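You operate a simulated robot arm through the tools that you are given. There is no shell and no other tool. Be economical: measure what you need, move in short steps, check, and stop when the job is done.

Carry out the task below with a simulated robot arm. There is one attempt and no reset: what you move stays moved.

TASK
Turn the speed dial to slow, laminate block 57 and put it in the white tray.
Fine: the red lever goes down and stays down.

It is judged by the outcome, as a careful person would: the job done as asked, and still so three seconds after it is handed in. It fails if anything else is knocked over, pushed out of place, dropped, spilled or broken.

THE ROBOT
A 6-joint arm with a two-finger parallel gripper, fixed in place. Base frame: the origin is at the foot of the arm, x ahead of it, y to its left, z up; the work surface is at about z = 0. Lengths are in cm, angles in degrees, forces in N, time in s.
With the tool pointing down near the work surface it reaches from about 14 to 58 cm from the base axis. Its first joint turns from -66.0 to 66.0 degrees. Payload 2.1 kg.
Tool frame: the origin (TCP) lies between the finger pads and is the grasp point; the fingertips stand 3 cm ahead of it; z points along the fingers, y is the line along which they close. The gripper opens to 9.4 cm. The fingers are 2.8 cm wide and 1 cm thick; the gripper's body (5 by 9.6 cm) begins 5.5 cm behind the TCP.
Orientation is told as [roll, pitch, yaw] about the base's x, y, z axes, in that order, counted from this pose: with the fingers straight down and closing along the base's y, the tool's x points along the base's -x, its y along +y and its z along -z.

THE INTERFACE
- The arm moves only by the tool send_rows. Its arguments are lists of equal length, an entry for each row: "slide": the shift along the tool's x, y, z in cm, a list of three; "rot": the turn, a rotation vector about the tool's x, y, z in degrees, a list of three; "jaw": the gripper command, from -1 (shut) to 1 (fully open), values between in proportion. In form: {"slide": [[tx, ty, tz], ...], "rot": [[ax, ay, az], ...], "jaw": [jaw, ...]}. A call has 1 to 10 rows; each row is the pose to reach, as a shift and turn from the pose commanded when the call began, along the tool's axes at that moment. A row lasts 0.2 s, in which the tool goes at most 5 cm and 8.6 degrees; a call with a longer step from one row to the next is refused whole, and so is a gripper value outside its range. A pose out of reach is approached as far as the arm can. The call stops where the force on the tool passes 90 N (or 10 N more than at its start, if that is more) or the arm is blocked; 0.2 s more then pass. The fingers move at their own pace (about 7.2 cm/s each) and stop on an object; they squeeze with about 44 N. The grip force told is the motor's: it shows also when the fingers shut on nothing. Time passes only in rows, and 0.2 s behind the last, so rows that repeat a pose let the fingers close. It gives the time, the measured TCP pose, the force on the tool (base axes), the opening and the grip force at its end, in the units of the frame above (readings bear some noise).
- Cameras (640 x 400 px; columns grow to the right, rows downward): "scene" is fixed at [6.39, -37.76, 49.01]; the picture's right is [0.70, -0.71, 0.00], its down [-0.36, -0.35, -0.86] and it looks along [0.62, 0.60, -0.51] (base axes); focal length 214 px, centre (320, 200). "wrist" rides on the gripper at [-3.7, 0, -5.8] in the tool frame; the picture's right is [0.00, -1.00, 0.00], its down [0.97, 0.00, -0.24] and it looks along [0.24, 0.00, 0.97] (tool axes); focal length 218 px, centre (320, 200).
- grab_frame(camera): a new picture of that camera. No time passes.
- locate(camera, pixels): there is no depth. For up to 12 entries [column, row, z] of the newest picture of that camera ("zoom" is the newest enlarged one), the place [x, y] in the base frame at which the ray of that pixel passes the height z, good to about 0.2 cm. No time passes.
- zoom(camera, box): a new picture of the part [left, top, right, bottom] of that camera's present view, enlarged. No time passes.
- sign_off(): hands the job in; it is judged then, once.

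Work in short steps. Measure before you move; look again where a grasp or a placing could have gone wrong, and mend it. You have 80 turns and 34 pictures in all, those below and enlarged ones among them. Open the gripper and draw the arm clear of the work before you hand the job in, unless the task says otherwise; then end with one line.

The tools are called as a command line: name --argument value ..., lists and objects as JSON in quotes. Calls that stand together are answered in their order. send_rows: Moves the arm, as the interface text tells. Its arguments: {"type":"object","properties":{"slide":{"type":"array","items":{"type":"array","items":{"type":"number"}}},"rot":{"type":"array","items":{"type":"array","items":{"type":"number"}}},"jaw":{"type":"array","items":{"type":"number"}}},"required":["slide","rot","jaw"]} The other tools are called the same way: grab_frame (camera) takes a picture; locate (camera, pixels) gives the place at which the rays of pixels pass given heights; zoom (camera, box) takes an enlarged picture of a part of a camera's view; sign_off () hands the job in.

At the start:

```text
clock: 0.0
eef_pos: [26.41, -2.59, 42.1]
tool_rot: [-0.1, 0.0, 0.0]
force: [-0.4, -0.2, 0.5]
gripper_width: 9.42
gripper_force: 0.1
```

scene: 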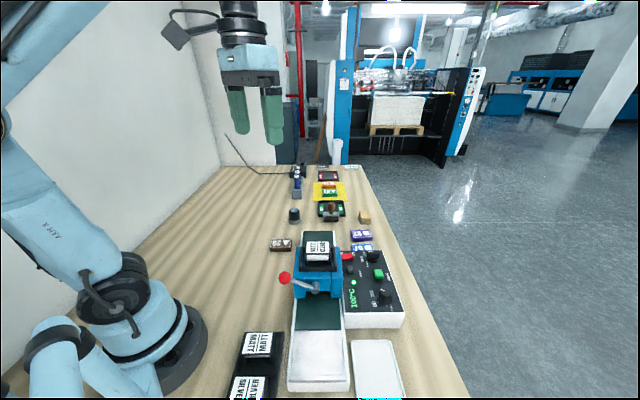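
wrist: 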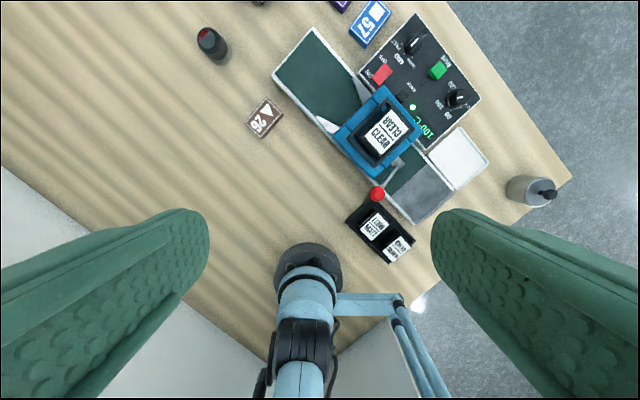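

I start by enlarging the work area to read the machine and its labels.

zoom --camera "scene" --box '[220, 220, 420, 400]'

zoom --camera "wrist" --box '[240, 0, 500, 240]'

zoom --camera "scene" --box '[260, 150, 400, 260]'

```text
2.22 times, centred on (320, 310) of scene
```

zoom: 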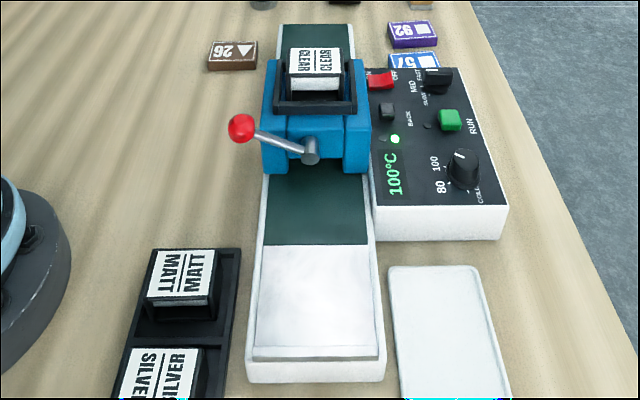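

```text
1.67 times, centred on (370, 120) of wrist
```

zoom: 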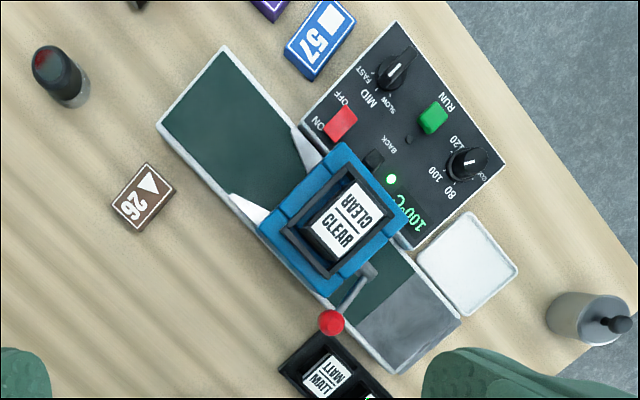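

```text
3.64 times, centred on (330, 205) of scene
```

zoom: 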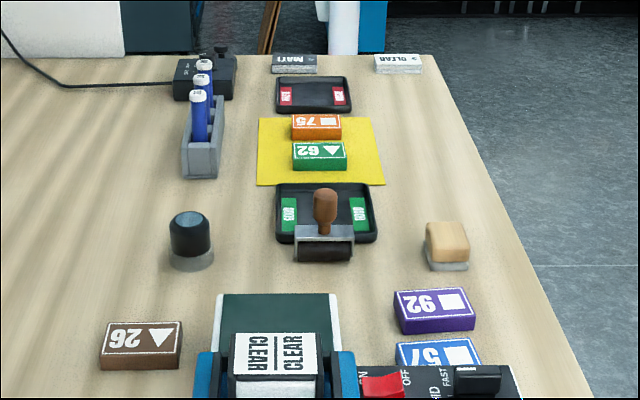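

zoom --camera "scene" --box '[310, 155, 365, 190]'

zoom --camera "wrist" --box '[350, 10, 490, 140]'

zoom --camera "scene" --box '[330, 225, 410, 335]'

```text
11.43 times, centred on (338, 172) of scene
```

zoom: 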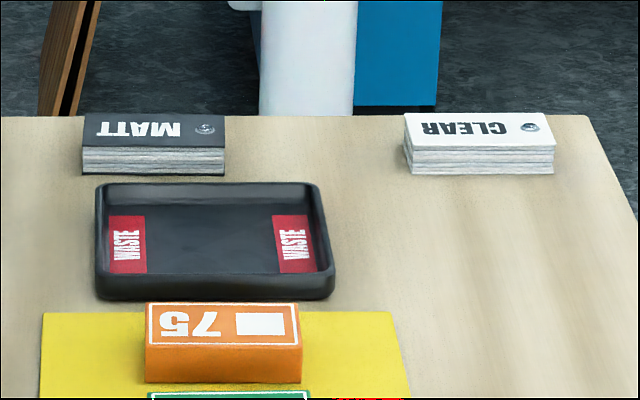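

```text
3.08 times, centred on (420, 75) of wrist
```

zoom: 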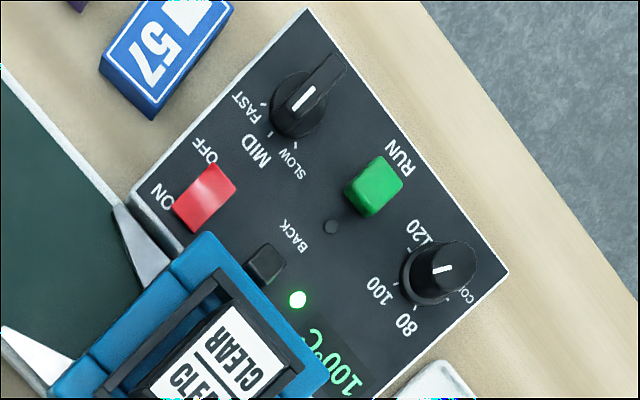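

```text
3.64 times, centred on (370, 280) of scene
```

zoom: 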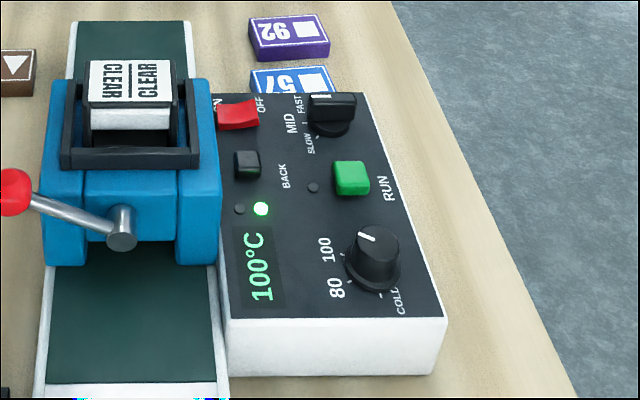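

locate --camera "wrist" --pixels '[[365, 20, 2], [414, 44, 6], [453, 98, 6], [437, 70, 5], [382, 73, 5], [376, 193, 6], [384, 133, 10], [458, 158, 1], [315, 60, 2], [430, 200, 2], [383, 231, 2], [275, 77, 2]]'

locate --camera "scene" --pixels '[[362, 245, 2], [376, 256, 6], [386, 293, 6], [379, 273, 5], [347, 256, 5], [285, 279, 6], [318, 250, 10], [378, 372, 1], [322, 235, 2], [317, 370, 2]]'

```text
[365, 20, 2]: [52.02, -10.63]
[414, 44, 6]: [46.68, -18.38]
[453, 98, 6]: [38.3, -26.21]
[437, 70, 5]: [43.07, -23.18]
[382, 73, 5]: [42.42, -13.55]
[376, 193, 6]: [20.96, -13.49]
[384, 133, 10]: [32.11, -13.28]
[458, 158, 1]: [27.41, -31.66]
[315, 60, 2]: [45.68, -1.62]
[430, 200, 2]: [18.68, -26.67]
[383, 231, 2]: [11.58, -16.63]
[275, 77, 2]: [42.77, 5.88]
```

```text
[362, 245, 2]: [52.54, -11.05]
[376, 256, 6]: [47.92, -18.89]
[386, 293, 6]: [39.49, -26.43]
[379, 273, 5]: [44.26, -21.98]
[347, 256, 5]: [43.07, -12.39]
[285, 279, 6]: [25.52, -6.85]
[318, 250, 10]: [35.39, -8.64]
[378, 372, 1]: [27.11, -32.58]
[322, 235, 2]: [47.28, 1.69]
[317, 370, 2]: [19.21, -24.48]
```

Layout: machine axis runs about 45° in the base frame, block 57 near (52,-10.8), speed dial near (47,-18.5), RUN near (43.5,-22.5), lever ball near (23-25,-8..-13). I move closer above the panel to look.

send_rows --slide '[[-2.3, -2.1, 2.7], [-4.6, -4.2, 5.4], [-6.8, -6.2, 8], [-9.1, -8.3, 10.7], [-11.4, -10.4, 13.4], [-13.6, -12.4, 16]]' --rot '[[0, 0, 0], [0, 0, 0], [0, 0, 0], [0, 0, 0], [0, 0, 0], [0, 0, 0]]' --jaw '[1, 1, 1, 1, 1, 1]'

grab_frame --camera "wrist"

```text
clock: 1.4
eef_pos: [39.73, -15.05, 26.18]
tool_rot: [-0.1, -0.1, 0.0]
force: [-0.1, -0.6, 0.3]
gripper_width: 9.38
gripper_force: 0.1
```

```text
25 pictures are left
```

wrist: 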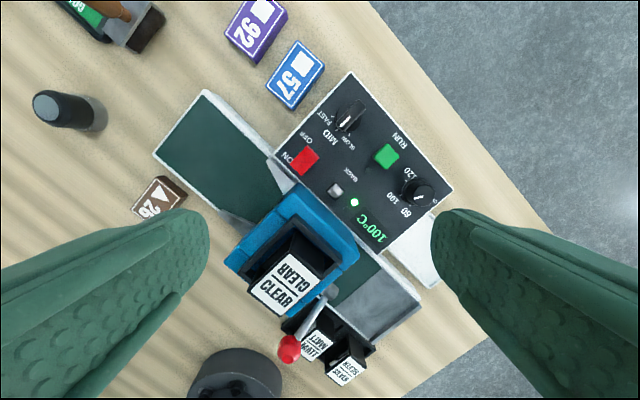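

zoom --camera "wrist" --box '[260, 70, 460, 260]'

locate --camera "wrist" --pixels '[[349, 114, 6], [387, 156, 5], [288, 62, 2], [323, 63, 2], [297, 109, 2], [302, 43, 2], [267, 83, 2], [203, 90, 2], [155, 155, 2], [420, 303, 2], [375, 352, 2], [290, 340, 6]]'

```text
2.11 times, centred on (360, 165) of wrist
```

zoom: 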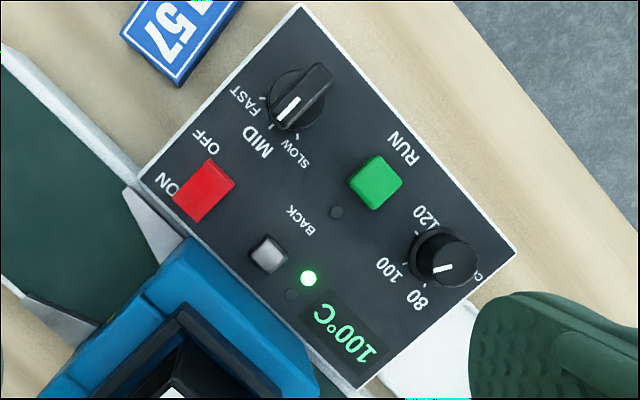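

```text
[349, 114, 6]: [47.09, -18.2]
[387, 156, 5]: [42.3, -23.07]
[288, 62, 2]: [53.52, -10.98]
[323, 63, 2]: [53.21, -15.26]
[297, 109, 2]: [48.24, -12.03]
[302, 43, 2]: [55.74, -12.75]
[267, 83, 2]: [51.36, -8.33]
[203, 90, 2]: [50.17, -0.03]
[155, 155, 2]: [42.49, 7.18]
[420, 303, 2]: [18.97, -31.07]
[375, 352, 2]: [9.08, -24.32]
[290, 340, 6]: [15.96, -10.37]
```

Pointer stripe of the speed dial (zoom (289,108)) points at MID; SLOW is 45° CCW seen from above. I triangulate heights of dial, RUN, and lever ball with both cameras.

locate --camera "wrist" --pixels '[[345.3, 121.4, 4], [345.3, 121.4, 6], [345.3, 121.4, 8], [386.5, 153, 4], [386.5, 153, 6], [386.5, 153, 8], [289, 347, 8], [289, 347, 11], [289, 347, 14], [283, 283, 10], [283, 283, 13], [283, 283, 16]]'

locate --camera "scene" --pixels '[[370, 251.5, 4], [370, 251.5, 6], [370, 251.5, 8], [378.5, 272, 4], [378.5, 272, 6], [378.5, 272, 8], [285, 278, 8], [285, 278, 11], [285, 278, 14], [318, 248, 10], [318, 248, 13], [318, 248, 16]]'

```text
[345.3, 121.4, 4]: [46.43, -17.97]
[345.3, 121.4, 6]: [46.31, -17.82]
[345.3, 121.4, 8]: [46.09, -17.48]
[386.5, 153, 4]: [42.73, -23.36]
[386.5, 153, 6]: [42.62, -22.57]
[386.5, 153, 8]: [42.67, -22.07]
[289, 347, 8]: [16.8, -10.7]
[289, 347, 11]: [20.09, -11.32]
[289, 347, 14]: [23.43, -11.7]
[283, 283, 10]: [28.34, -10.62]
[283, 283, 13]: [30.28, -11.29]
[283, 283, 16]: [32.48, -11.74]
```

```text
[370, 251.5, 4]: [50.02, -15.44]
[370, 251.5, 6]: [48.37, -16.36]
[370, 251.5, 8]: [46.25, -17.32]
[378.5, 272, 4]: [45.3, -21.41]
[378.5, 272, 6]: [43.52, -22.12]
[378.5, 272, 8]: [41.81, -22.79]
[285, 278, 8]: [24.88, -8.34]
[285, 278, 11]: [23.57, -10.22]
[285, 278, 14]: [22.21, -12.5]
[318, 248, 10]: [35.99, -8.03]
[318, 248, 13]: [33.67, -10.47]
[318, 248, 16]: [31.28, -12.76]
```

locate --camera "wrist" --pixels '[[351.5, 72.6, 3], [351.5, 72.6, 5], [351.5, 72.6, 7], [452.9, 189.6, 3], [452.9, 189.6, 5], [452.9, 189.6, 7]]'

locate --camera "scene" --pixels '[[383.2, 250.6, 3], [383.2, 250.6, 5], [383.2, 250.6, 7], [404.9, 312.1, 3], [404.9, 312.1, 5], [404.9, 312.1, 7]]'

send_rows --slide '[[-1.2, -0.5, 1.6], [-2.4, -1, 3.2], [-3.6, -1.6, 5], [-4.8, -2.1, 6.5], [-6, -2.6, 8.2], [-7.2, -3.1, 9.5]]' --rot '[[0, 0, 7.5], [0, 0, 15], [0, 0, 22.5], [0, 0, 30], [0, 0, 37.5], [0, 0, 45]]' --jaw '[-0.2, -0.2, -0.2, -0.2, -0.2, -0.2]'

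grab_frame --camera "wrist"

```text
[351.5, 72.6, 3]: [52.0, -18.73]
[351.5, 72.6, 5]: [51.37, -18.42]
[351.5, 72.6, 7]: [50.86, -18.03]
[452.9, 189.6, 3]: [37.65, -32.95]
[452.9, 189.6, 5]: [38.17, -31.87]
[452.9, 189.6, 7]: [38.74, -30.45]
```

```text
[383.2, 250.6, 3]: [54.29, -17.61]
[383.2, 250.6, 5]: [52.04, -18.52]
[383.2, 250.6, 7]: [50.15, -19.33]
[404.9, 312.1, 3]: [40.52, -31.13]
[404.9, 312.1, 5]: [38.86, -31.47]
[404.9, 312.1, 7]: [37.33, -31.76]
```

```text
clock: 2.8
eef_pos: [47.2, -18.11, 16.6]
tool_rot: [0.0, -0.1, -45.2]
force: [0.5, -0.6, 0.5]
gripper_width: 3.78
gripper_force: 0.0
```

```text
23 pictures are left
```

wrist: 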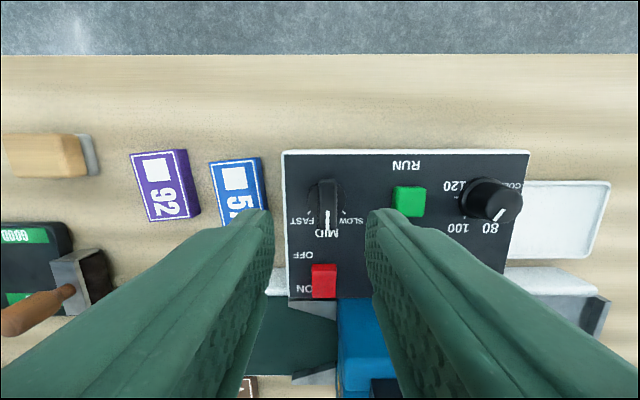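

zoom --camera "wrist" --box '[275, 145, 535, 305]'

```text
2.46 times, centred on (405, 225) of wrist
```

zoom: 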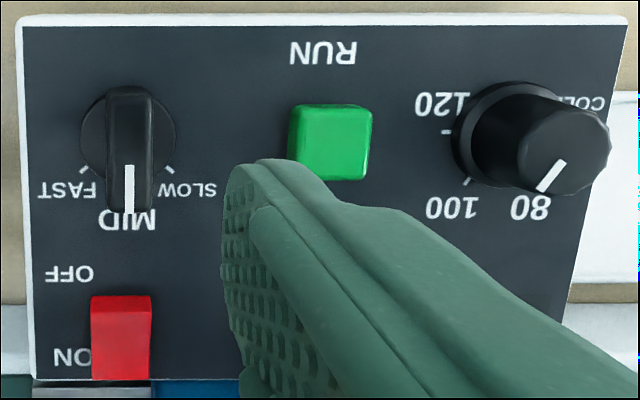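

Temp dial is at 100 and the speed dial bar is at MID; dial sits 0.5 cm to tool −y. I centre on it and descend to TCP z≈9.4 (tips just above the panel).

send_rows --slide '[[0.1, -0.5, 1.5], [0.1, -0.5, 3.5], [0.1, -0.5, 5.5], [0.1, -0.5, 7.2]]' --rot '[[0, 0, 0], [0, 0, 0], [0, 0, 0], [0, 0, 0]]' --jaw '[-0.2, -0.2, -0.2, -0.2]'

grab_frame --camera "wrist"

```text
clock: 3.8
eef_pos: [46.76, -18.37, 9.56]
tool_rot: [0.0, 0.0, -45.0]
force: [0.1, -1.0, -0.2]
gripper_width: 3.73
gripper_force: 0.1
```

```text
21 pictures are left
```

wrist: 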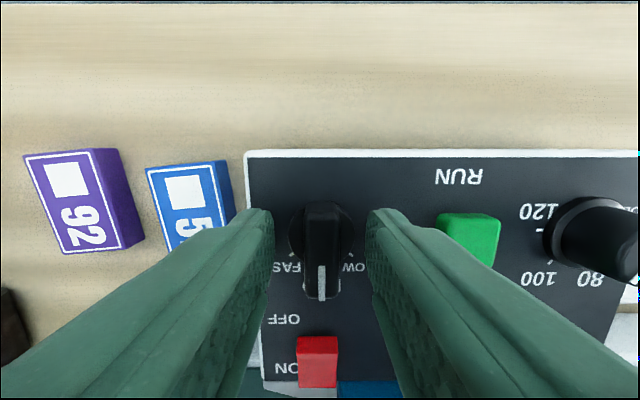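

Bar is centred between the pads. Close on it, then turn +45° yaw (tool −z).

send_rows --slide '[[0, 0, 0.2], [0, 0, 0.2], [0, 0, 0.2]]' --rot '[[0, 0, 0], [0, 0, 0], [0, 0, 0]]' --jaw '[-1, -1, -1]'

send_rows --slide '[[0, 0, 0], [0, 0, 0], [0, 0, 0], [0, 0, 0], [0, 0, 0], [0, 0, 0], [0, 0, 0]]' --rot '[[0, 0, -7.5], [0, 0, -15], [0, 0, -22.5], [0, 0, -30], [0, 0, -37.5], [0, 0, -46], [0, 0, -46]]' --jaw '[-1, -1, -1, -1, -1, -1, -1]'

grab_frame --camera "wrist"

```text
clock: 4.6
eef_pos: [46.7, -18.3, 9.53]
tool_rot: [0.0, 0.0, -45.0]
force: [-6.4, 1.6, 53.9]
gripper_width: 1.27
gripper_force: 44.7
```

```text
clock: 6.2
eef_pos: [46.76, -18.27, 9.47]
tool_rot: [0.2, 0.0, 1.3]
force: [-11.3, 30.9, 80.1]
gripper_width: 1.28
gripper_force: 45.1
```

```text
20 pictures are left
```

wrist: 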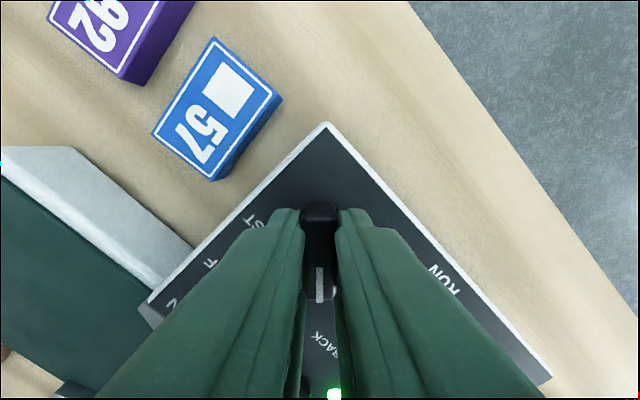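

Dial turned. Raise slightly to unload, open, lift and check the pointer.

send_rows --slide '[[0, 0, -0.2], [0, 0, -0.3], [0, 0, -0.3], [0, 0, -2.5], [0, 0, -6], [0, 0, -9]]' --rot '[[0, 0, 0], [0, 0, 0], [0, 0, 0], [0, 0, 0], [0, 0, 0], [0, 0, 0]]' --jaw '[-0.4, -0.4, -0.4, -0.4, 0, 0]'

grab_frame --camera "wrist"

```text
clock: 7.6
eef_pos: [46.56, -18.42, 18.3]
tool_rot: [-0.1, 0.0, 1.0]
force: [0.6, 0.2, 0.2]
gripper_width: 4.72
gripper_force: 0.1
```

```text
19 pictures are left
```

wrist: 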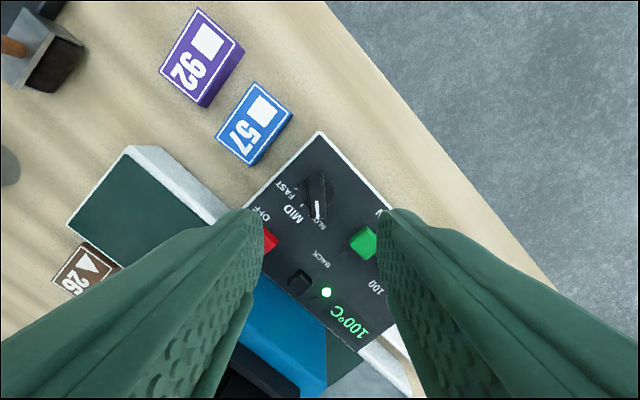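

Dial now points to SLOW. I zoom on block 57 for its pose and height.

zoom --camera "wrist" --box '[200, 70, 330, 170]'

zoom --camera "scene" --box '[335, 220, 395, 270]'

```text
4.00 times, centred on (265, 120) of wrist
```

zoom: 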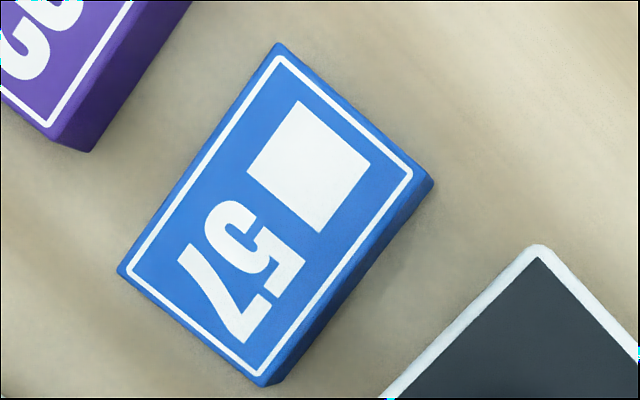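

```text
8.00 times, centred on (365, 245) of scene
```

zoom: 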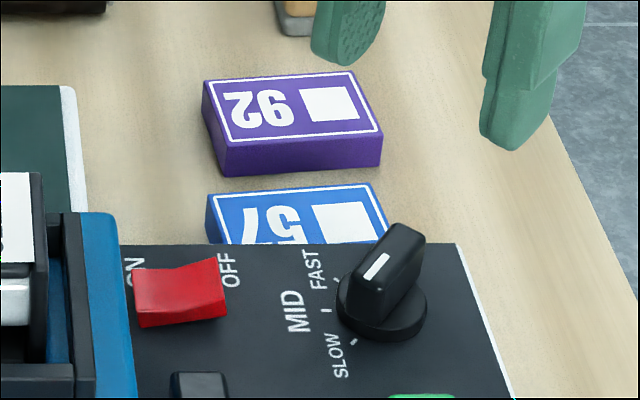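

locate --camera "wrist" --pixels '[[254.25, 81.25, 1.5], [254.25, 81.25, 2.5], [293, 114.5, 1.5], [293, 114.5, 2.5], [250.5, 165.75, 1.5], [250.5, 165.75, 2.5], [215, 137.5, 1.5], [215, 137.5, 2.5], [127, 148, 2.5], [68, 223, 2.5]]'

locate --camera "scene" --pixels '[[350.9, 244.6, 1.5], [350.9, 244.6, 2.5], [371.25, 242.9, 1.5], [371.25, 242.9, 2.5]]'

```text
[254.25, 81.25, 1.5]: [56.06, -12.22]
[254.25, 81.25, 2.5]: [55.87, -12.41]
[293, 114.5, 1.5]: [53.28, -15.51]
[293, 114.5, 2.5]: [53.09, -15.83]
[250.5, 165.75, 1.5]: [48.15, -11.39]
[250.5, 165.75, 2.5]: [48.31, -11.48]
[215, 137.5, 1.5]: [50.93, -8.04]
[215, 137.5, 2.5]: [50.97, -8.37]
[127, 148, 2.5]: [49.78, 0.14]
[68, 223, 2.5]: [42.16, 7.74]
```

```text
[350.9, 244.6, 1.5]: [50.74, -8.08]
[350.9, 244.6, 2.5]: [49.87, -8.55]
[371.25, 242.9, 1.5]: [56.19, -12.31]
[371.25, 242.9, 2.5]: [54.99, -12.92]
```

Block 57: top z≈1.6, centre ≈(52.1,-11.8), long axis at −39.4°, 6.6×4.3 cm. I'll grip across its short side (yaw −39.4), clear of block 92; moving above it first.

send_rows --slide '[[-1.1, 1.3, 1.6], [-2.2, 2.6, 3.2], [-3.4, 3.9, 4.9], [-4.5, 5.2, 6.5], [-5.65, 6.52, 8.3]]' --rot '[[0, 0, 8.1], [0, 0, 16.2], [0, 0, 24.3], [0, 0, 32.4], [0, 0, 40.4]]' --jaw '[0.34, 0.34, 0.34, 0.34, 0.34]'

grab_frame --camera "wrist"

locate --camera "scene" --pixels '[[334.4, 230.9, 2], [334.4, 230.9, 3], [334.4, 230.9, 4], [301.7, 230.8, 2], [301.7, 230.8, 3], [301.7, 230.8, 4]]'

```text
clock: 8.8
eef_pos: [52.09, -11.79, 9.87]
tool_rot: [0.0, -0.1, -39.6]
force: [-0.2, 0.2, 0.3]
gripper_width: 6.31
gripper_force: 0.2
```

```text
16 pictures are left
```

wrist: 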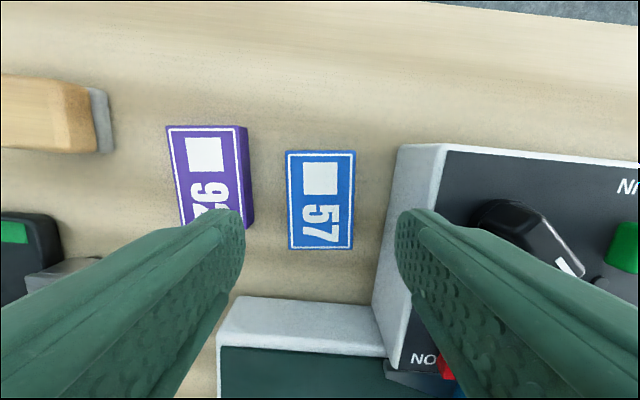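

```text
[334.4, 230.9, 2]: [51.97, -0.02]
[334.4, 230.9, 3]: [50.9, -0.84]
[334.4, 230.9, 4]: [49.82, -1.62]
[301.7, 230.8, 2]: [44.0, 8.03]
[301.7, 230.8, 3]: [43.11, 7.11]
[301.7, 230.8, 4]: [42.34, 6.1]
```

Aligned (block centre col 321, row 200). Descend and grip.

send_rows --slide '[[0, 0, 2], [0, 0, 4], [0, 0, 5.6], [0, 0, 6.5], [0, 0, 6.5]]' --rot '[[0, 0, 0], [0, 0, 0], [0, 0, 0], [0, 0, 0], [0, 0, 0]]' --jaw '[0.21, 0.21, 0.21, 0.21, 0.21]'

send_rows --slide '[[0, 0, 0], [0, 0, 0], [0, 0, 0]]' --rot '[[0, 0, 0], [0, 0, 0], [0, 0, 0]]' --jaw '[-1, -1, -1]'

```text
clock: 10.0
eef_pos: [52.22, -11.64, 3.2]
tool_rot: [0.1, -0.1, -39.4]
force: [-0.2, -0.1, 0.4]
gripper_width: 5.72
gripper_force: 0.1
```

```text
clock: 10.8
eef_pos: [52.28, -11.8, 3.25]
tool_rot: [-0.1, -0.2, -39.4]
force: [0.6, -0.3, 1.4]
gripper_width: 4.38
gripper_force: 43.3
```

Gripped (4.38 cm). Lift, then carry to above the infeed end with yaw +45.

send_rows --slide '[[0, 0, -3], [0, 0, -7], [0, 0, -10.5]]' --rot '[[0, 0, 0], [0, 0, 0], [0, 0, 0]]' --jaw '[-1, -1, -1]'

send_rows --slide '[[1.46, 0.32, 0], [2.91, 0.65, 0], [4.37, 0.97, 0], [5.83, 1.3, 0], [7.29, 1.62, 0], [8.74, 1.94, 0], [10.2, 2.27, 0], [11.66, 2.59, 0], [13.11, 2.92, 0], [14.57, 3.24, 0]]' --rot '[[0, 0, -8.44], [0, 0, -16.88], [0, 0, -25.32], [0, 0, -33.76], [0, 0, -42.2], [0, 0, -50.64], [0, 0, -59.08], [0, 0, -67.52], [0, 0, -75.96], [0, 0, -84.4]]' --jaw '[-1, -1, -1, -1, -1, -1, -1, -1, -1, -1]'

grab_frame --camera "wrist"

grab_frame --camera "scene"

```text
clock: 11.6
eef_pos: [52.03, -11.94, 13.97]
tool_rot: [0.0, -0.1, -39.4]
force: [0.1, 0.7, -0.2]
gripper_width: 4.35
gripper_force: 44.0
```

```text
clock: 13.8
eef_pos: [43.05, -0.2, 13.83]
tool_rot: [-0.1, 0.0, 45.1]
force: [0.4, 0.5, -0.6]
gripper_width: 4.33
gripper_force: 44.1
```

```text
15 pictures are left
```

wrist: 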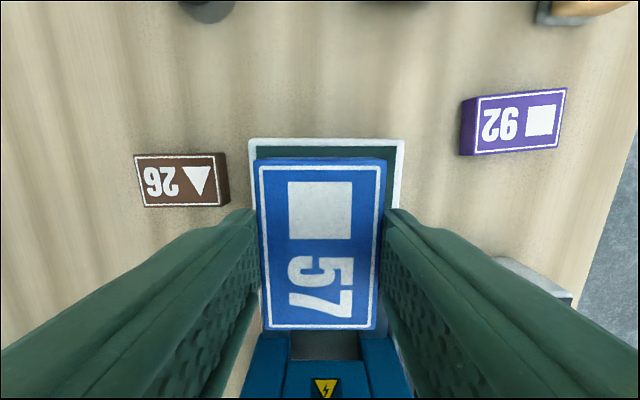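

```text
14 pictures are left
```

scene: 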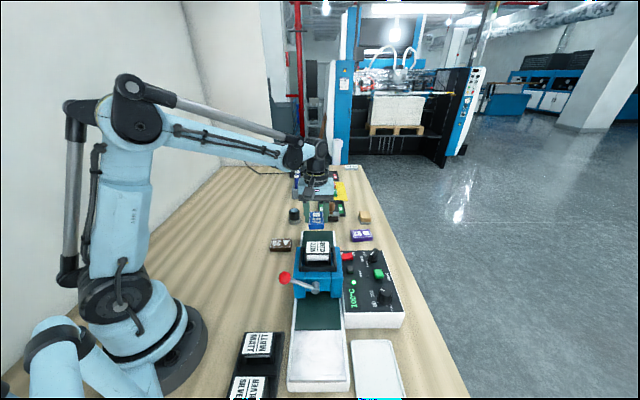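

locate --camera "wrist" --pixels '[[250, 140, 3], [403, 140, 3], [250, 338, 11], [400, 338, 11], [325, 338, 11], [290, 345, 8], [358, 345, 8]]'

zoom --camera "wrist" --box '[220, 300, 420, 400]'

```text
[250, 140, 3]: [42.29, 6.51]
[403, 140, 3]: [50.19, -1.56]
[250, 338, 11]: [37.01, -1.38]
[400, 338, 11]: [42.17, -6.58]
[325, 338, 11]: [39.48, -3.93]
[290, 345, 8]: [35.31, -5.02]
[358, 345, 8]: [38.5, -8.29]
```

```text
3.20 times, centred on (320, 350) of wrist
```

zoom: 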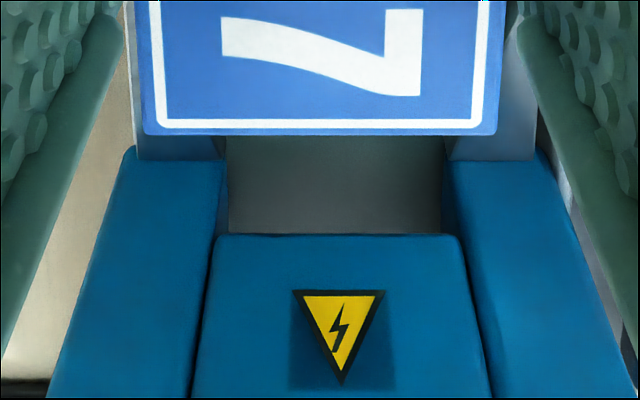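

Belt axis is x−y≈43.9, far end s≈34.4, housing face at ≈15 cm from it. I move 5 cm inward, 0.45 cm sideways and lower to z≈7.5, above the belt.

send_rows --slide '[[2.5, -0.2, 0], [5, -0.45, 0], [5, -0.45, 2.2], [5, -0.45, 4.4], [5, -0.45, 6.3]]' --rot '[[0, 0, 0], [0, 0, 0], [0, 0, 0], [0, 0, 0], [0, 0, 0]]' --jaw '[-1, -1, -1, -1, -1]'

grab_frame --camera "wrist"

```text
clock: 15.0
eef_pos: [39.78, -4.04, 7.52]
tool_rot: [-0.1, 0.0, 45.0]
force: [-0.9, 0.6, 46.7]
gripper_width: 4.42
gripper_force: 44.3
```

```text
12 pictures are left
```

wrist: 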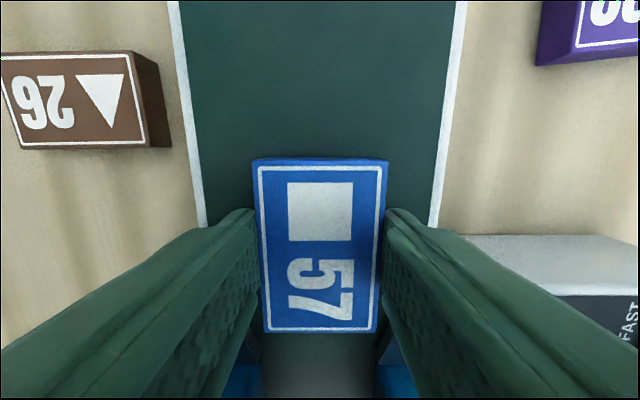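

Contact at 46.7 N: block rests on the belt (z≈4.3). Ease up slightly, open a little and rise.

send_rows --slide '[[0, 0, -0.15], [0, 0, -0.15], [0, 0, -0.15], [0, 0, -1.5], [-1, 0, -5], [-3, 0, -9]]' --rot '[[0, 0, 0], [0, 0, 0], [0, 0, 0], [0, 0, 0], [0, 0, 0], [0, 0, 0]]' --jaw '[0.15, 0.15, 0.15, 0.15, 0.15, 0.15]'

grab_frame --camera "wrist"

```text
clock: 16.4
eef_pos: [41.75, -1.6, 16.76]
tool_rot: [-0.1, 0.0, 45.0]
force: [0.9, -0.7, 0.4]
gripper_width: 5.4
gripper_force: 0.2
```

```text
11 pictures are left
```

wrist: 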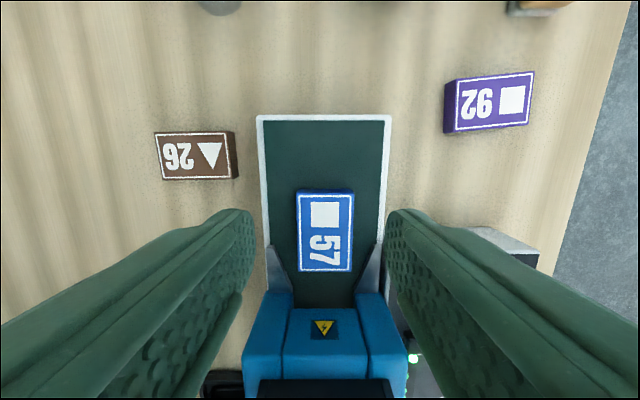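

Block 57 sits centred on the infeed. Lever ball triangulates at ≈(22.6,-11.75,13.2), hub ≈(27.2,-16.3,9.8). I rise and travel above the ball with closed jaws.

send_rows --slide '[[0, 0, -4], [3.5, 1, -6.5], [7.9, 2.4, -6.5], [12.2, 3.7, -6.5], [16.5, 5, -6.5], [20.7, 6.36, -6.5]]' --rot '[[0, 0, 0], [0, 0, 0], [0, 0, 0], [0, 0, 0], [0, 0, 0], [0, 0, 0]]' --jaw '[-1, -1, -1, -1, -1, -1]'

grab_frame --camera "wrist"

```text
clock: 17.8
eef_pos: [22.87, -12.06, 22.9]
tool_rot: [-0.1, 0.0, 45.0]
force: [-0.3, 0.3, -0.3]
gripper_width: 0.0
gripper_force: 33.1
```

```text
10 pictures are left
```

wrist: 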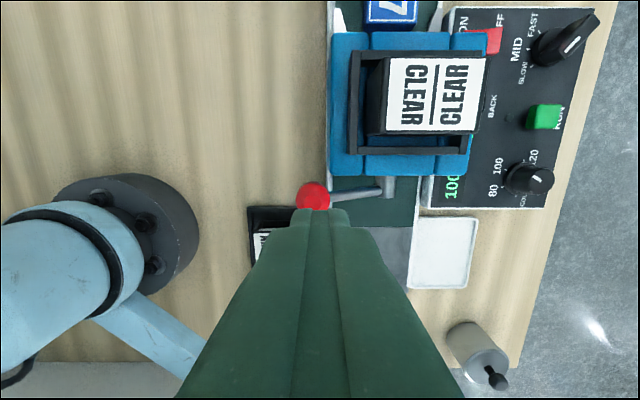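

Ball at (313,196) lies right under the tips (0.4 cm to +y). Descend and press the lever down, watching force.

send_rows --slide '[[0, 0.4, 2], [0, 0.4, 4], [0, 0.4, 5.2], [0, 0.5, 6.2], [0, 0.6, 7], [0, 0.7, 7.8], [0, 0.8, 8.6], [0, 0.8, 9.3]]' --rot '[[0, 0, 0], [0, 0, 0], [0, 0, 0], [0, 0, 0], [0, 0, 0], [0, 0, 0], [0, 0, 0], [0, 0, 0]]' --jaw '[-1, -1, -1, -1, -1, -1, -1, -1]'

```text
clock: 19.6
eef_pos: [22.32, -11.4, 13.75]
tool_rot: [-0.1, 0.0, 45.0]
force: [-1.0, 0.0, -0.3]
gripper_width: 0.0
gripper_force: 33.4
```

grab_frame --camera "wrist"

```text
9 pictures are left
```

wrist: 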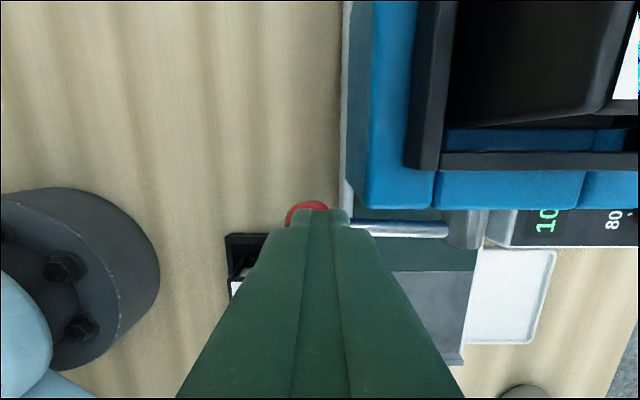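

The ball is under the tips and lever has turned to about level with little resistance; keep pressing.

send_rows --slide '[[0, 0.2, 0.8], [0, 0.2, 1.6], [0, 0.1, 2.4], [0, 0, 3.2], [0, -0.2, 4]]' --rot '[[0, 0, 0], [0, 0, 0], [0, 0, 0], [0, 0, 0], [0, 0, 0]]' --jaw '[-1, -1, -1, -1, -1]'

zoom --camera "scene" --box '[220, 220, 420, 400]'

```text
clock: 20.1
eef_pos: [22.24, -11.39, 13.21]
tool_rot: [0.4, 0.2, 45.1]
force: [-6.8, 4.4, 59.4]
gripper_width: 0.01
gripper_force: 33.2
stopped in row 2: the force on the tool passed its limit (the readings are from after the stop); the commanded pose is now the measured one
```

```text
2.22 times, centred on (320, 310) of scene
```

zoom: 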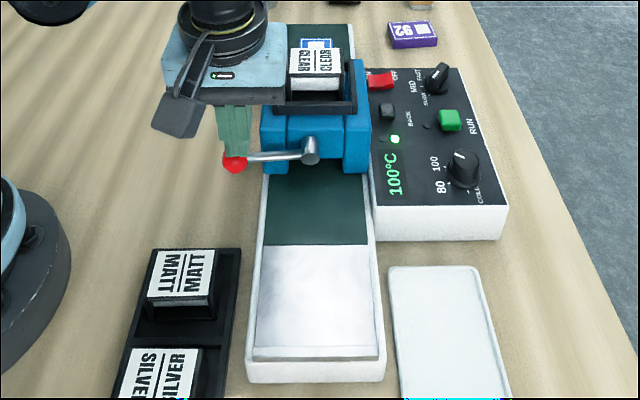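

Hard stop reached (force limit). Lift off and see whether the lever stays down.

send_rows --slide '[[0, 0, -3], [0, 0, -7], [0, 0, -10.5]]' --rot '[[0, 0, 0], [0, 0, 0], [0, 0, 0]]' --jaw '[-1, -1, -1]'

zoom --camera "scene" --box '[260, 220, 420, 350]'

```text
clock: 20.9
eef_pos: [22.31, -11.33, 23.64]
tool_rot: [0.4, 0.2, 45.0]
force: [0.0, -0.5, 0.2]
gripper_width: 0.0
gripper_force: 32.9
```

```text
3.08 times, centred on (340, 285) of scene
```

zoom: 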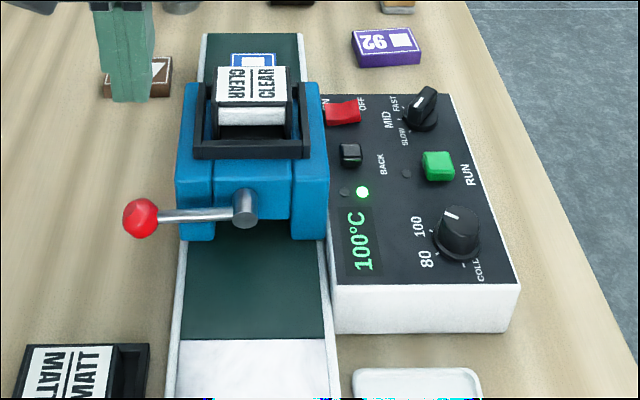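

Lever stays level-down, ready lamp green. Travel over to above RUN at (42.65,-22.4).

send_rows --slide '[[-1.3, -4.4, 0], [-2.6, -8.9, 0], [-3.9, -13.3, 0], [-5.2, -17.8, 0], [-6.5, -22.2, 0], [-6.5, -22.2, 4.5], [-6.5, -22.2, 8.5]]' --rot '[[0, 0, 0], [0, 0, 0], [0, 0, 0], [0, 0, 0], [0, 0, 0], [0, 0, 0], [0, 0, 0]]' --jaw '[-1, -1, -1, -1, -1, -1, -1]'

grab_frame --camera "wrist"

```text
clock: 22.5
eef_pos: [42.6, -22.42, 15.04]
tool_rot: [0.3, 0.3, 45.0]
force: [-0.1, 0.7, -0.3]
gripper_width: 0.0
gripper_force: 33.0
```

```text
6 pictures are left
```

wrist: 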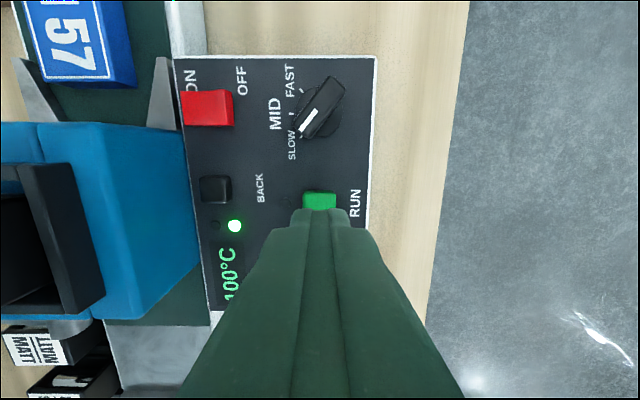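

RUN is directly under the tips; dial points to SLOW. Press it gently.

send_rows --slide '[[0, 0, 2.5], [0, 0, 4.4], [0, 0, 4.9], [0, 0, 5.2]]' --rot '[[0, 0, 0], [0, 0, 0], [0, 0, 0], [0, 0, 0]]' --jaw '[-1, -1, -1, -1]'

```text
clock: 23.5
eef_pos: [42.61, -22.63, 9.81]
tool_rot: [0.3, 0.2, 45.0]
force: [-3.3, 0.3, 9.7]
gripper_width: 0.0
gripper_force: 32.8
```

send_rows --slide '[[0, 0, 0.3], [0, 0, 0.3], [0, 0, -2], [0, 0, -6]]' --rot '[[0, 0, 0], [0, 0, 0], [0, 0, 0], [0, 0, 0]]' --jaw '[-1, -1, -1, -1]'

grab_frame --camera "wrist"

```text
clock: 24.5
eef_pos: [42.8, -22.27, 15.88]
tool_rot: [0.4, 0.1, 45.0]
force: [0.2, -0.1, 0.1]
gripper_width: 0.0
gripper_force: 33.2
```

```text
5 pictures are left
```

wrist: 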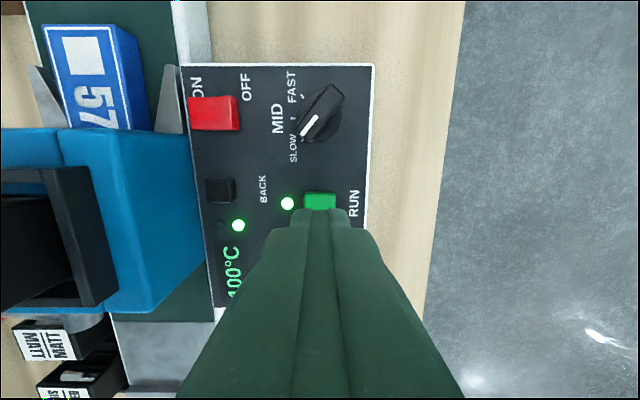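

RUN lamp is lit and block 57 is moving into the rollers. I go hover over the outfeed and wait.

send_rows --slide '[[0, 0, -4], [0, 0, -8.1], [2.6, 3.7, -8.1], [5.2, 7.5, -8.1], [7.9, 11.2, -8.1], [10.5, 15, -8.1], [10.5, 15, -8.1], [10.5, 15, -8.1], [10.5, 15, -8.1], [10.5, 15, -8.1]]' --rot '[[0, 0, 0], [0, 0, 0], [0, 0, 0], [0, 0, 0], [0, 0, 0], [0, 0, 0], [0, 0, 0], [0, 0, 0], [0, 0, 0], [0, 0, 0]]' --jaw '[0.3, 0.3, 0.3, 0.3, 0.3, 0.3, 0.3, 0.3, 0.3, 0.3]'

send_rows --slide '[[0, 0, 0], [0, 0, 0], [0, 0, 0], [0, 0, 0], [0, 0, 0], [0, 0, 0], [0, 0, 0], [0, 0, 0], [0, 0, 0], [0, 0, 0]]' --rot '[[0, 0, 0], [0, 0, 0], [0, 0, 0], [0, 0, 0], [0, 0, 0], [0, 0, 0], [0, 0, 0], [0, 0, 0], [0, 0, 0], [0, 0, 0]]' --jaw '[0.3, 0.3, 0.3, 0.3, 0.3, 0.3, 0.3, 0.3, 0.3, 0.3]'

send_rows --slide '[[0, 0, 0], [0, 0, 0], [0, 0, 0], [0, 0, 0], [0, 0, 0], [0, 0, 0], [0, 0, 0], [0, 0, 0], [0, 0, 0], [0, 0, 0]]' --rot '[[0, 0, 0], [0, 0, 0], [0, 0, 0], [0, 0, 0], [0, 0, 0], [0, 0, 0], [0, 0, 0], [0, 0, 0], [0, 0, 0], [0, 0, 0]]' --jaw '[0.3, 0.3, 0.3, 0.3, 0.3, 0.3, 0.3, 0.3, 0.3, 0.3]'

send_rows --slide '[[0, 0, 0], [0, 0, 0], [0, 0, 0], [0, 0, 0], [0, 0, 0], [0, 0, 0], [0, 0, 0], [0, 0, 0], [0, 0, 0], [0, 0, 0]]' --rot '[[0, 0, 0], [0, 0, 0], [0, 0, 0], [0, 0, 0], [0, 0, 0], [0, 0, 0], [0, 0, 0], [0, 0, 0], [0, 0, 0], [0, 0, 0]]' --jaw '[0.3, 0.3, 0.3, 0.3, 0.3, 0.3, 0.3, 0.3, 0.3, 0.3]'

send_rows --slide '[[0, 0, 0], [0, 0, 0], [0, 0, 0], [0, 0, 0], [0, 0, 0], [0, 0, 0], [0, 0, 0], [0, 0, 0], [0, 0, 0], [0, 0, 0]]' --rot '[[0, 0, 0], [0, 0, 0], [0, 0, 0], [0, 0, 0], [0, 0, 0], [0, 0, 0], [0, 0, 0], [0, 0, 0], [0, 0, 0], [0, 0, 0]]' --jaw '[0.3, 0.3, 0.3, 0.3, 0.3, 0.3, 0.3, 0.3, 0.3, 0.3]'

send_rows --slide '[[0, 0, 0], [0, 0, 0], [0, 0, 0], [0, 0, 0], [0, 0, 0], [0, 0, 0], [0, 0, 0], [0, 0, 0], [0, 0, 0], [0, 0, 0]]' --rot '[[0, 0, 0], [0, 0, 0], [0, 0, 0], [0, 0, 0], [0, 0, 0], [0, 0, 0], [0, 0, 0], [0, 0, 0], [0, 0, 0], [0, 0, 0]]' --jaw '[0.3, 0.3, 0.3, 0.3, 0.3, 0.3, 0.3, 0.3, 0.3, 0.3]'

send_rows --slide '[[0, 0, 0], [0, 0, 0], [0, 0, 0], [0, 0, 0], [0, 0, 0], [0, 0, 0], [0, 0, 0], [0, 0, 0], [0, 0, 0], [0, 0, 0]]' --rot '[[0, 0, 0], [0, 0, 0], [0, 0, 0], [0, 0, 0], [0, 0, 0], [0, 0, 0], [0, 0, 0], [0, 0, 0], [0, 0, 0], [0, 0, 0]]' --jaw '[0.3, 0.3, 0.3, 0.3, 0.3, 0.3, 0.3, 0.3, 0.3, 0.3]'

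grab_frame --camera "wrist"

```text
clock: 26.7
eef_pos: [24.61, -19.05, 23.74]
tool_rot: [0.3, 0.1, 45.0]
force: [0.6, -0.3, -0.1]
gripper_width: 6.12
gripper_force: 0.1
```

```text
clock: 28.9
eef_pos: [24.6, -19.07, 23.74]
tool_rot: [0.3, 0.2, 45.1]
force: [0.4, -0.2, 0.2]
gripper_width: 6.1
gripper_force: 0.0
```

```text
clock: 31.1
eef_pos: [24.53, -19.08, 23.6]
tool_rot: [0.4, 0.2, 45.0]
force: [0.0, -1.5, 0.1]
gripper_width: 6.11
gripper_force: 0.0
```

```text
clock: 33.3
eef_pos: [24.53, -19.17, 23.8]
tool_rot: [0.3, 0.2, 44.9]
force: [-0.2, 0.2, 0.0]
gripper_width: 6.09
gripper_force: 0.0
```

```text
clock: 35.5
eef_pos: [24.46, -19.08, 23.7]
tool_rot: [0.3, 0.3, 45.0]
force: [-0.2, 1.2, 0.4]
gripper_width: 6.12
gripper_force: 0.1
```

```text
clock: 37.7
eef_pos: [24.55, -19.18, 23.64]
tool_rot: [0.2, 0.2, 45.0]
force: [-0.4, -0.1, 0.2]
gripper_width: 6.12
gripper_force: 0.0
```

```text
clock: 39.9
eef_pos: [24.54, -19.16, 23.75]
tool_rot: [0.2, 0.1, 45.0]
force: [-0.1, -0.1, 0.8]
gripper_width: 6.13
gripper_force: 0.1
```

```text
4 pictures are left
```

wrist: 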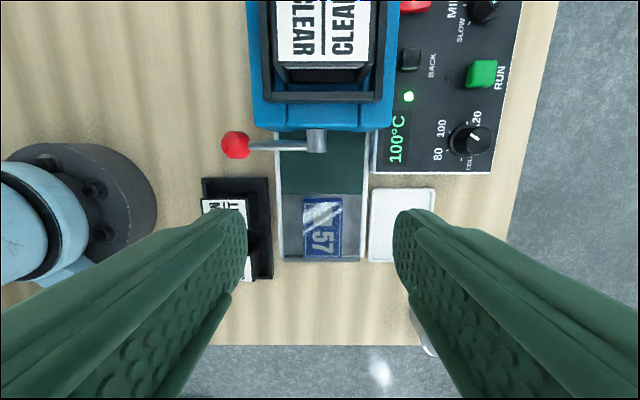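

Block 57 is out with glossy film, on the plate at (322,228), RUN lamp off. I locate it and the tray corners.

locate --camera "wrist" --pixels '[[303, 199, 5], [342, 199, 5], [302, 257, 5], [340, 257, 5], [322, 228, 5], [322, 228, 6], [402, 225, 1], [372, 188, 1], [435, 188, 1], [369, 262, 1], [434, 262, 1]]'

zoom --camera "scene" --box '[270, 290, 420, 400]'

```text
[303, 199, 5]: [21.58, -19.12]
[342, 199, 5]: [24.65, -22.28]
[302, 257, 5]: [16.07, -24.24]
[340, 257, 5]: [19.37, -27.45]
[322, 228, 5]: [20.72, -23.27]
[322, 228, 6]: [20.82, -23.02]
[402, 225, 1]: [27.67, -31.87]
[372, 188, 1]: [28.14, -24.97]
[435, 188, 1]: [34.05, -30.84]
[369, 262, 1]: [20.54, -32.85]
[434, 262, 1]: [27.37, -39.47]
```

```text
3.64 times, centred on (345, 345) of scene
```

zoom: 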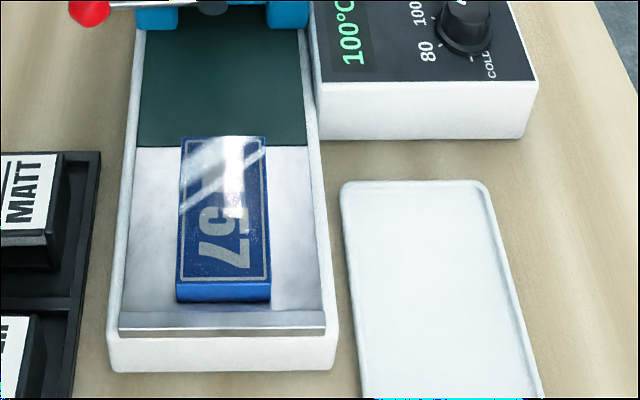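

Block centre ≈(20.8,-23.1), long axis along the belt; tray centre ≈(27.5,-32). Descend over the block with open jaws.

send_rows --slide '[[2.7, -0.1, 3], [5.4, -0.14, 6.5], [5.4, -0.14, 10.5], [5.4, -0.14, 14], [5.4, -0.14, 15.5], [5.4, -0.14, 16.2], [5.4, -0.14, 16.2]]' --rot '[[0, 0, 0], [0, 0, 0], [0, 0, 0], [0, 0, 0], [0, 0, 0], [0, 0, 0], [0, 0, 0]]' --jaw '[0.3, 0.3, 0.3, 0.3, 0.3, 0.3, 0.3]'

send_rows --slide '[[0, 0, 0], [0, 0, 0], [0, 0, 0]]' --rot '[[0, 0, 0], [0, 0, 0], [0, 0, 0]]' --jaw '[-1, -1, -1]'

send_rows --slide '[[0, 0, -3], [0, 0, -7]]' --rot '[[0, 0, 0], [0, 0, 0]]' --jaw '[-1, -1]'

```text
clock: 41.5
eef_pos: [20.82, -23.05, 7.67]
tool_rot: [0.3, 0.1, 44.9]
force: [-0.2, 0.4, -0.8]
gripper_width: 6.09
gripper_force: 0.0
```

```text
clock: 42.3
eef_pos: [20.89, -22.97, 7.68]
tool_rot: [0.4, 0.2, 45.0]
force: [1.1, -0.3, -0.1]
gripper_width: 4.36
gripper_force: 44.2
```

```text
clock: 42.9
eef_pos: [20.81, -23.06, 15.02]
tool_rot: [0.4, 0.2, 45.1]
force: [-0.2, -1.1, -0.9]
gripper_width: 4.36
gripper_force: 44.0
```

Held (4.36 cm). Move above the tray and look.

send_rows --slide '[[0.5, -3.7, 0], [1.1, -7.4, 0], [1.6, -11.07, 0], [1.6, -11.07, 0]]' --rot '[[0, 0, 0], [0, 0, 0], [0, 0, 0], [0, 0, 0]]' --jaw '[-1, -1, -1, -1]'

grab_frame --camera "wrist"

```text
clock: 43.9
eef_pos: [27.45, -32.21, 14.64]
tool_rot: [0.3, 0.2, 45.0]
force: [-1.0, 0.3, -0.5]
gripper_width: 4.36
gripper_force: 44.2
```

```text
2 pictures are left
```

wrist: 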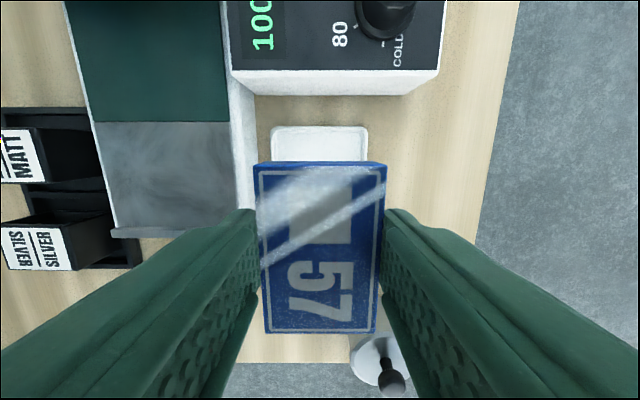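

locate --camera "wrist" --pixels '[[271, 127, 1.2], [368, 127, 1.2], [320, 127, 1.2], [378, 350, 1], [390, 380, 6]]'

```text
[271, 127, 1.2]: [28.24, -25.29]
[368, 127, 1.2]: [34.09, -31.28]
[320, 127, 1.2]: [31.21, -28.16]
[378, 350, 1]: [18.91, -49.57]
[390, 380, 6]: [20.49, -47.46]
```

Centred over the tray. Lower carefully until contact.

send_rows --slide '[[0, 0, 3], [0, 0, 6], [0, 0, 8.5], [0, 0, 10], [0, 0, 10.4], [0, 0, 10.6]]' --rot '[[0, 0, 0], [0, 0, 0], [0, 0, 0], [0, 0, 0], [0, 0, 0], [0, 0, 0]]' --jaw '[-1, -1, -1, -1, -1, -1]'

```text
clock: 45.3
eef_pos: [27.51, -31.9, 4.37]
tool_rot: [0.3, 0.2, 45.0]
force: [-0.2, -0.2, -1.0]
gripper_width: 4.38
gripper_force: 43.8
```

send_rows --slide '[[0, 0, 0.15], [0, 0, 0.3], [0, 0, 0.45]]' --rot '[[0, 0, 0], [0, 0, 0], [0, 0, 0]]' --jaw '[-1, -1, -1]'

```text
clock: 46.1
eef_pos: [27.42, -32.05, 3.71]
tool_rot: [0.3, 0.2, 45.1]
force: [0.0, -0.1, -0.4]
gripper_width: 4.36
gripper_force: 44.1
```

No contact yet at z 3.7; a little further.

send_rows --slide '[[0, 0, 0.1], [0, 0, 0.2], [0, 0, 0.3]]' --rot '[[0, 0, 0], [0, 0, 0], [0, 0, 0]]' --jaw '[-1, -1, -1]'

```text
clock: 46.9
eef_pos: [27.53, -32.02, 3.59]
tool_rot: [0.2, 0.3, 45.0]
force: [-2.6, -1.4, 45.6]
gripper_width: 4.38
gripper_force: 43.6
```

Contact (45 N): the block rests on the tray floor. Ease up, open slightly, rise clear.

send_rows --slide '[[0, 0, -0.15], [0, 0, -0.15], [0, 0, -0.15], [0, 0, -2], [0, 0, -6], [0, 0, -10.5], [0, 0, -15]]' --rot '[[0, 0, 0], [0, 0, 0], [0, 0, 0], [0, 0, 0], [0, 0, 0], [0, 0, 0], [0, 0, 0]]' --jaw '[0.05, 0.05, 0.05, 0.05, 0.05, 0.3, 0.3]'

grab_frame --camera "wrist"

```text
clock: 48.5
eef_pos: [27.29, -31.95, 18.38]
tool_rot: [0.2, 0.2, 45.0]
force: [-0.2, 0.0, 1.0]
gripper_width: 6.13
gripper_force: 0.1
```

```text
1 pictures are left
```

wrist: 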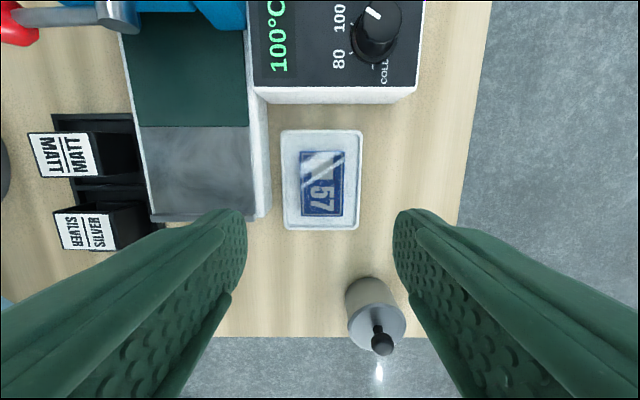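

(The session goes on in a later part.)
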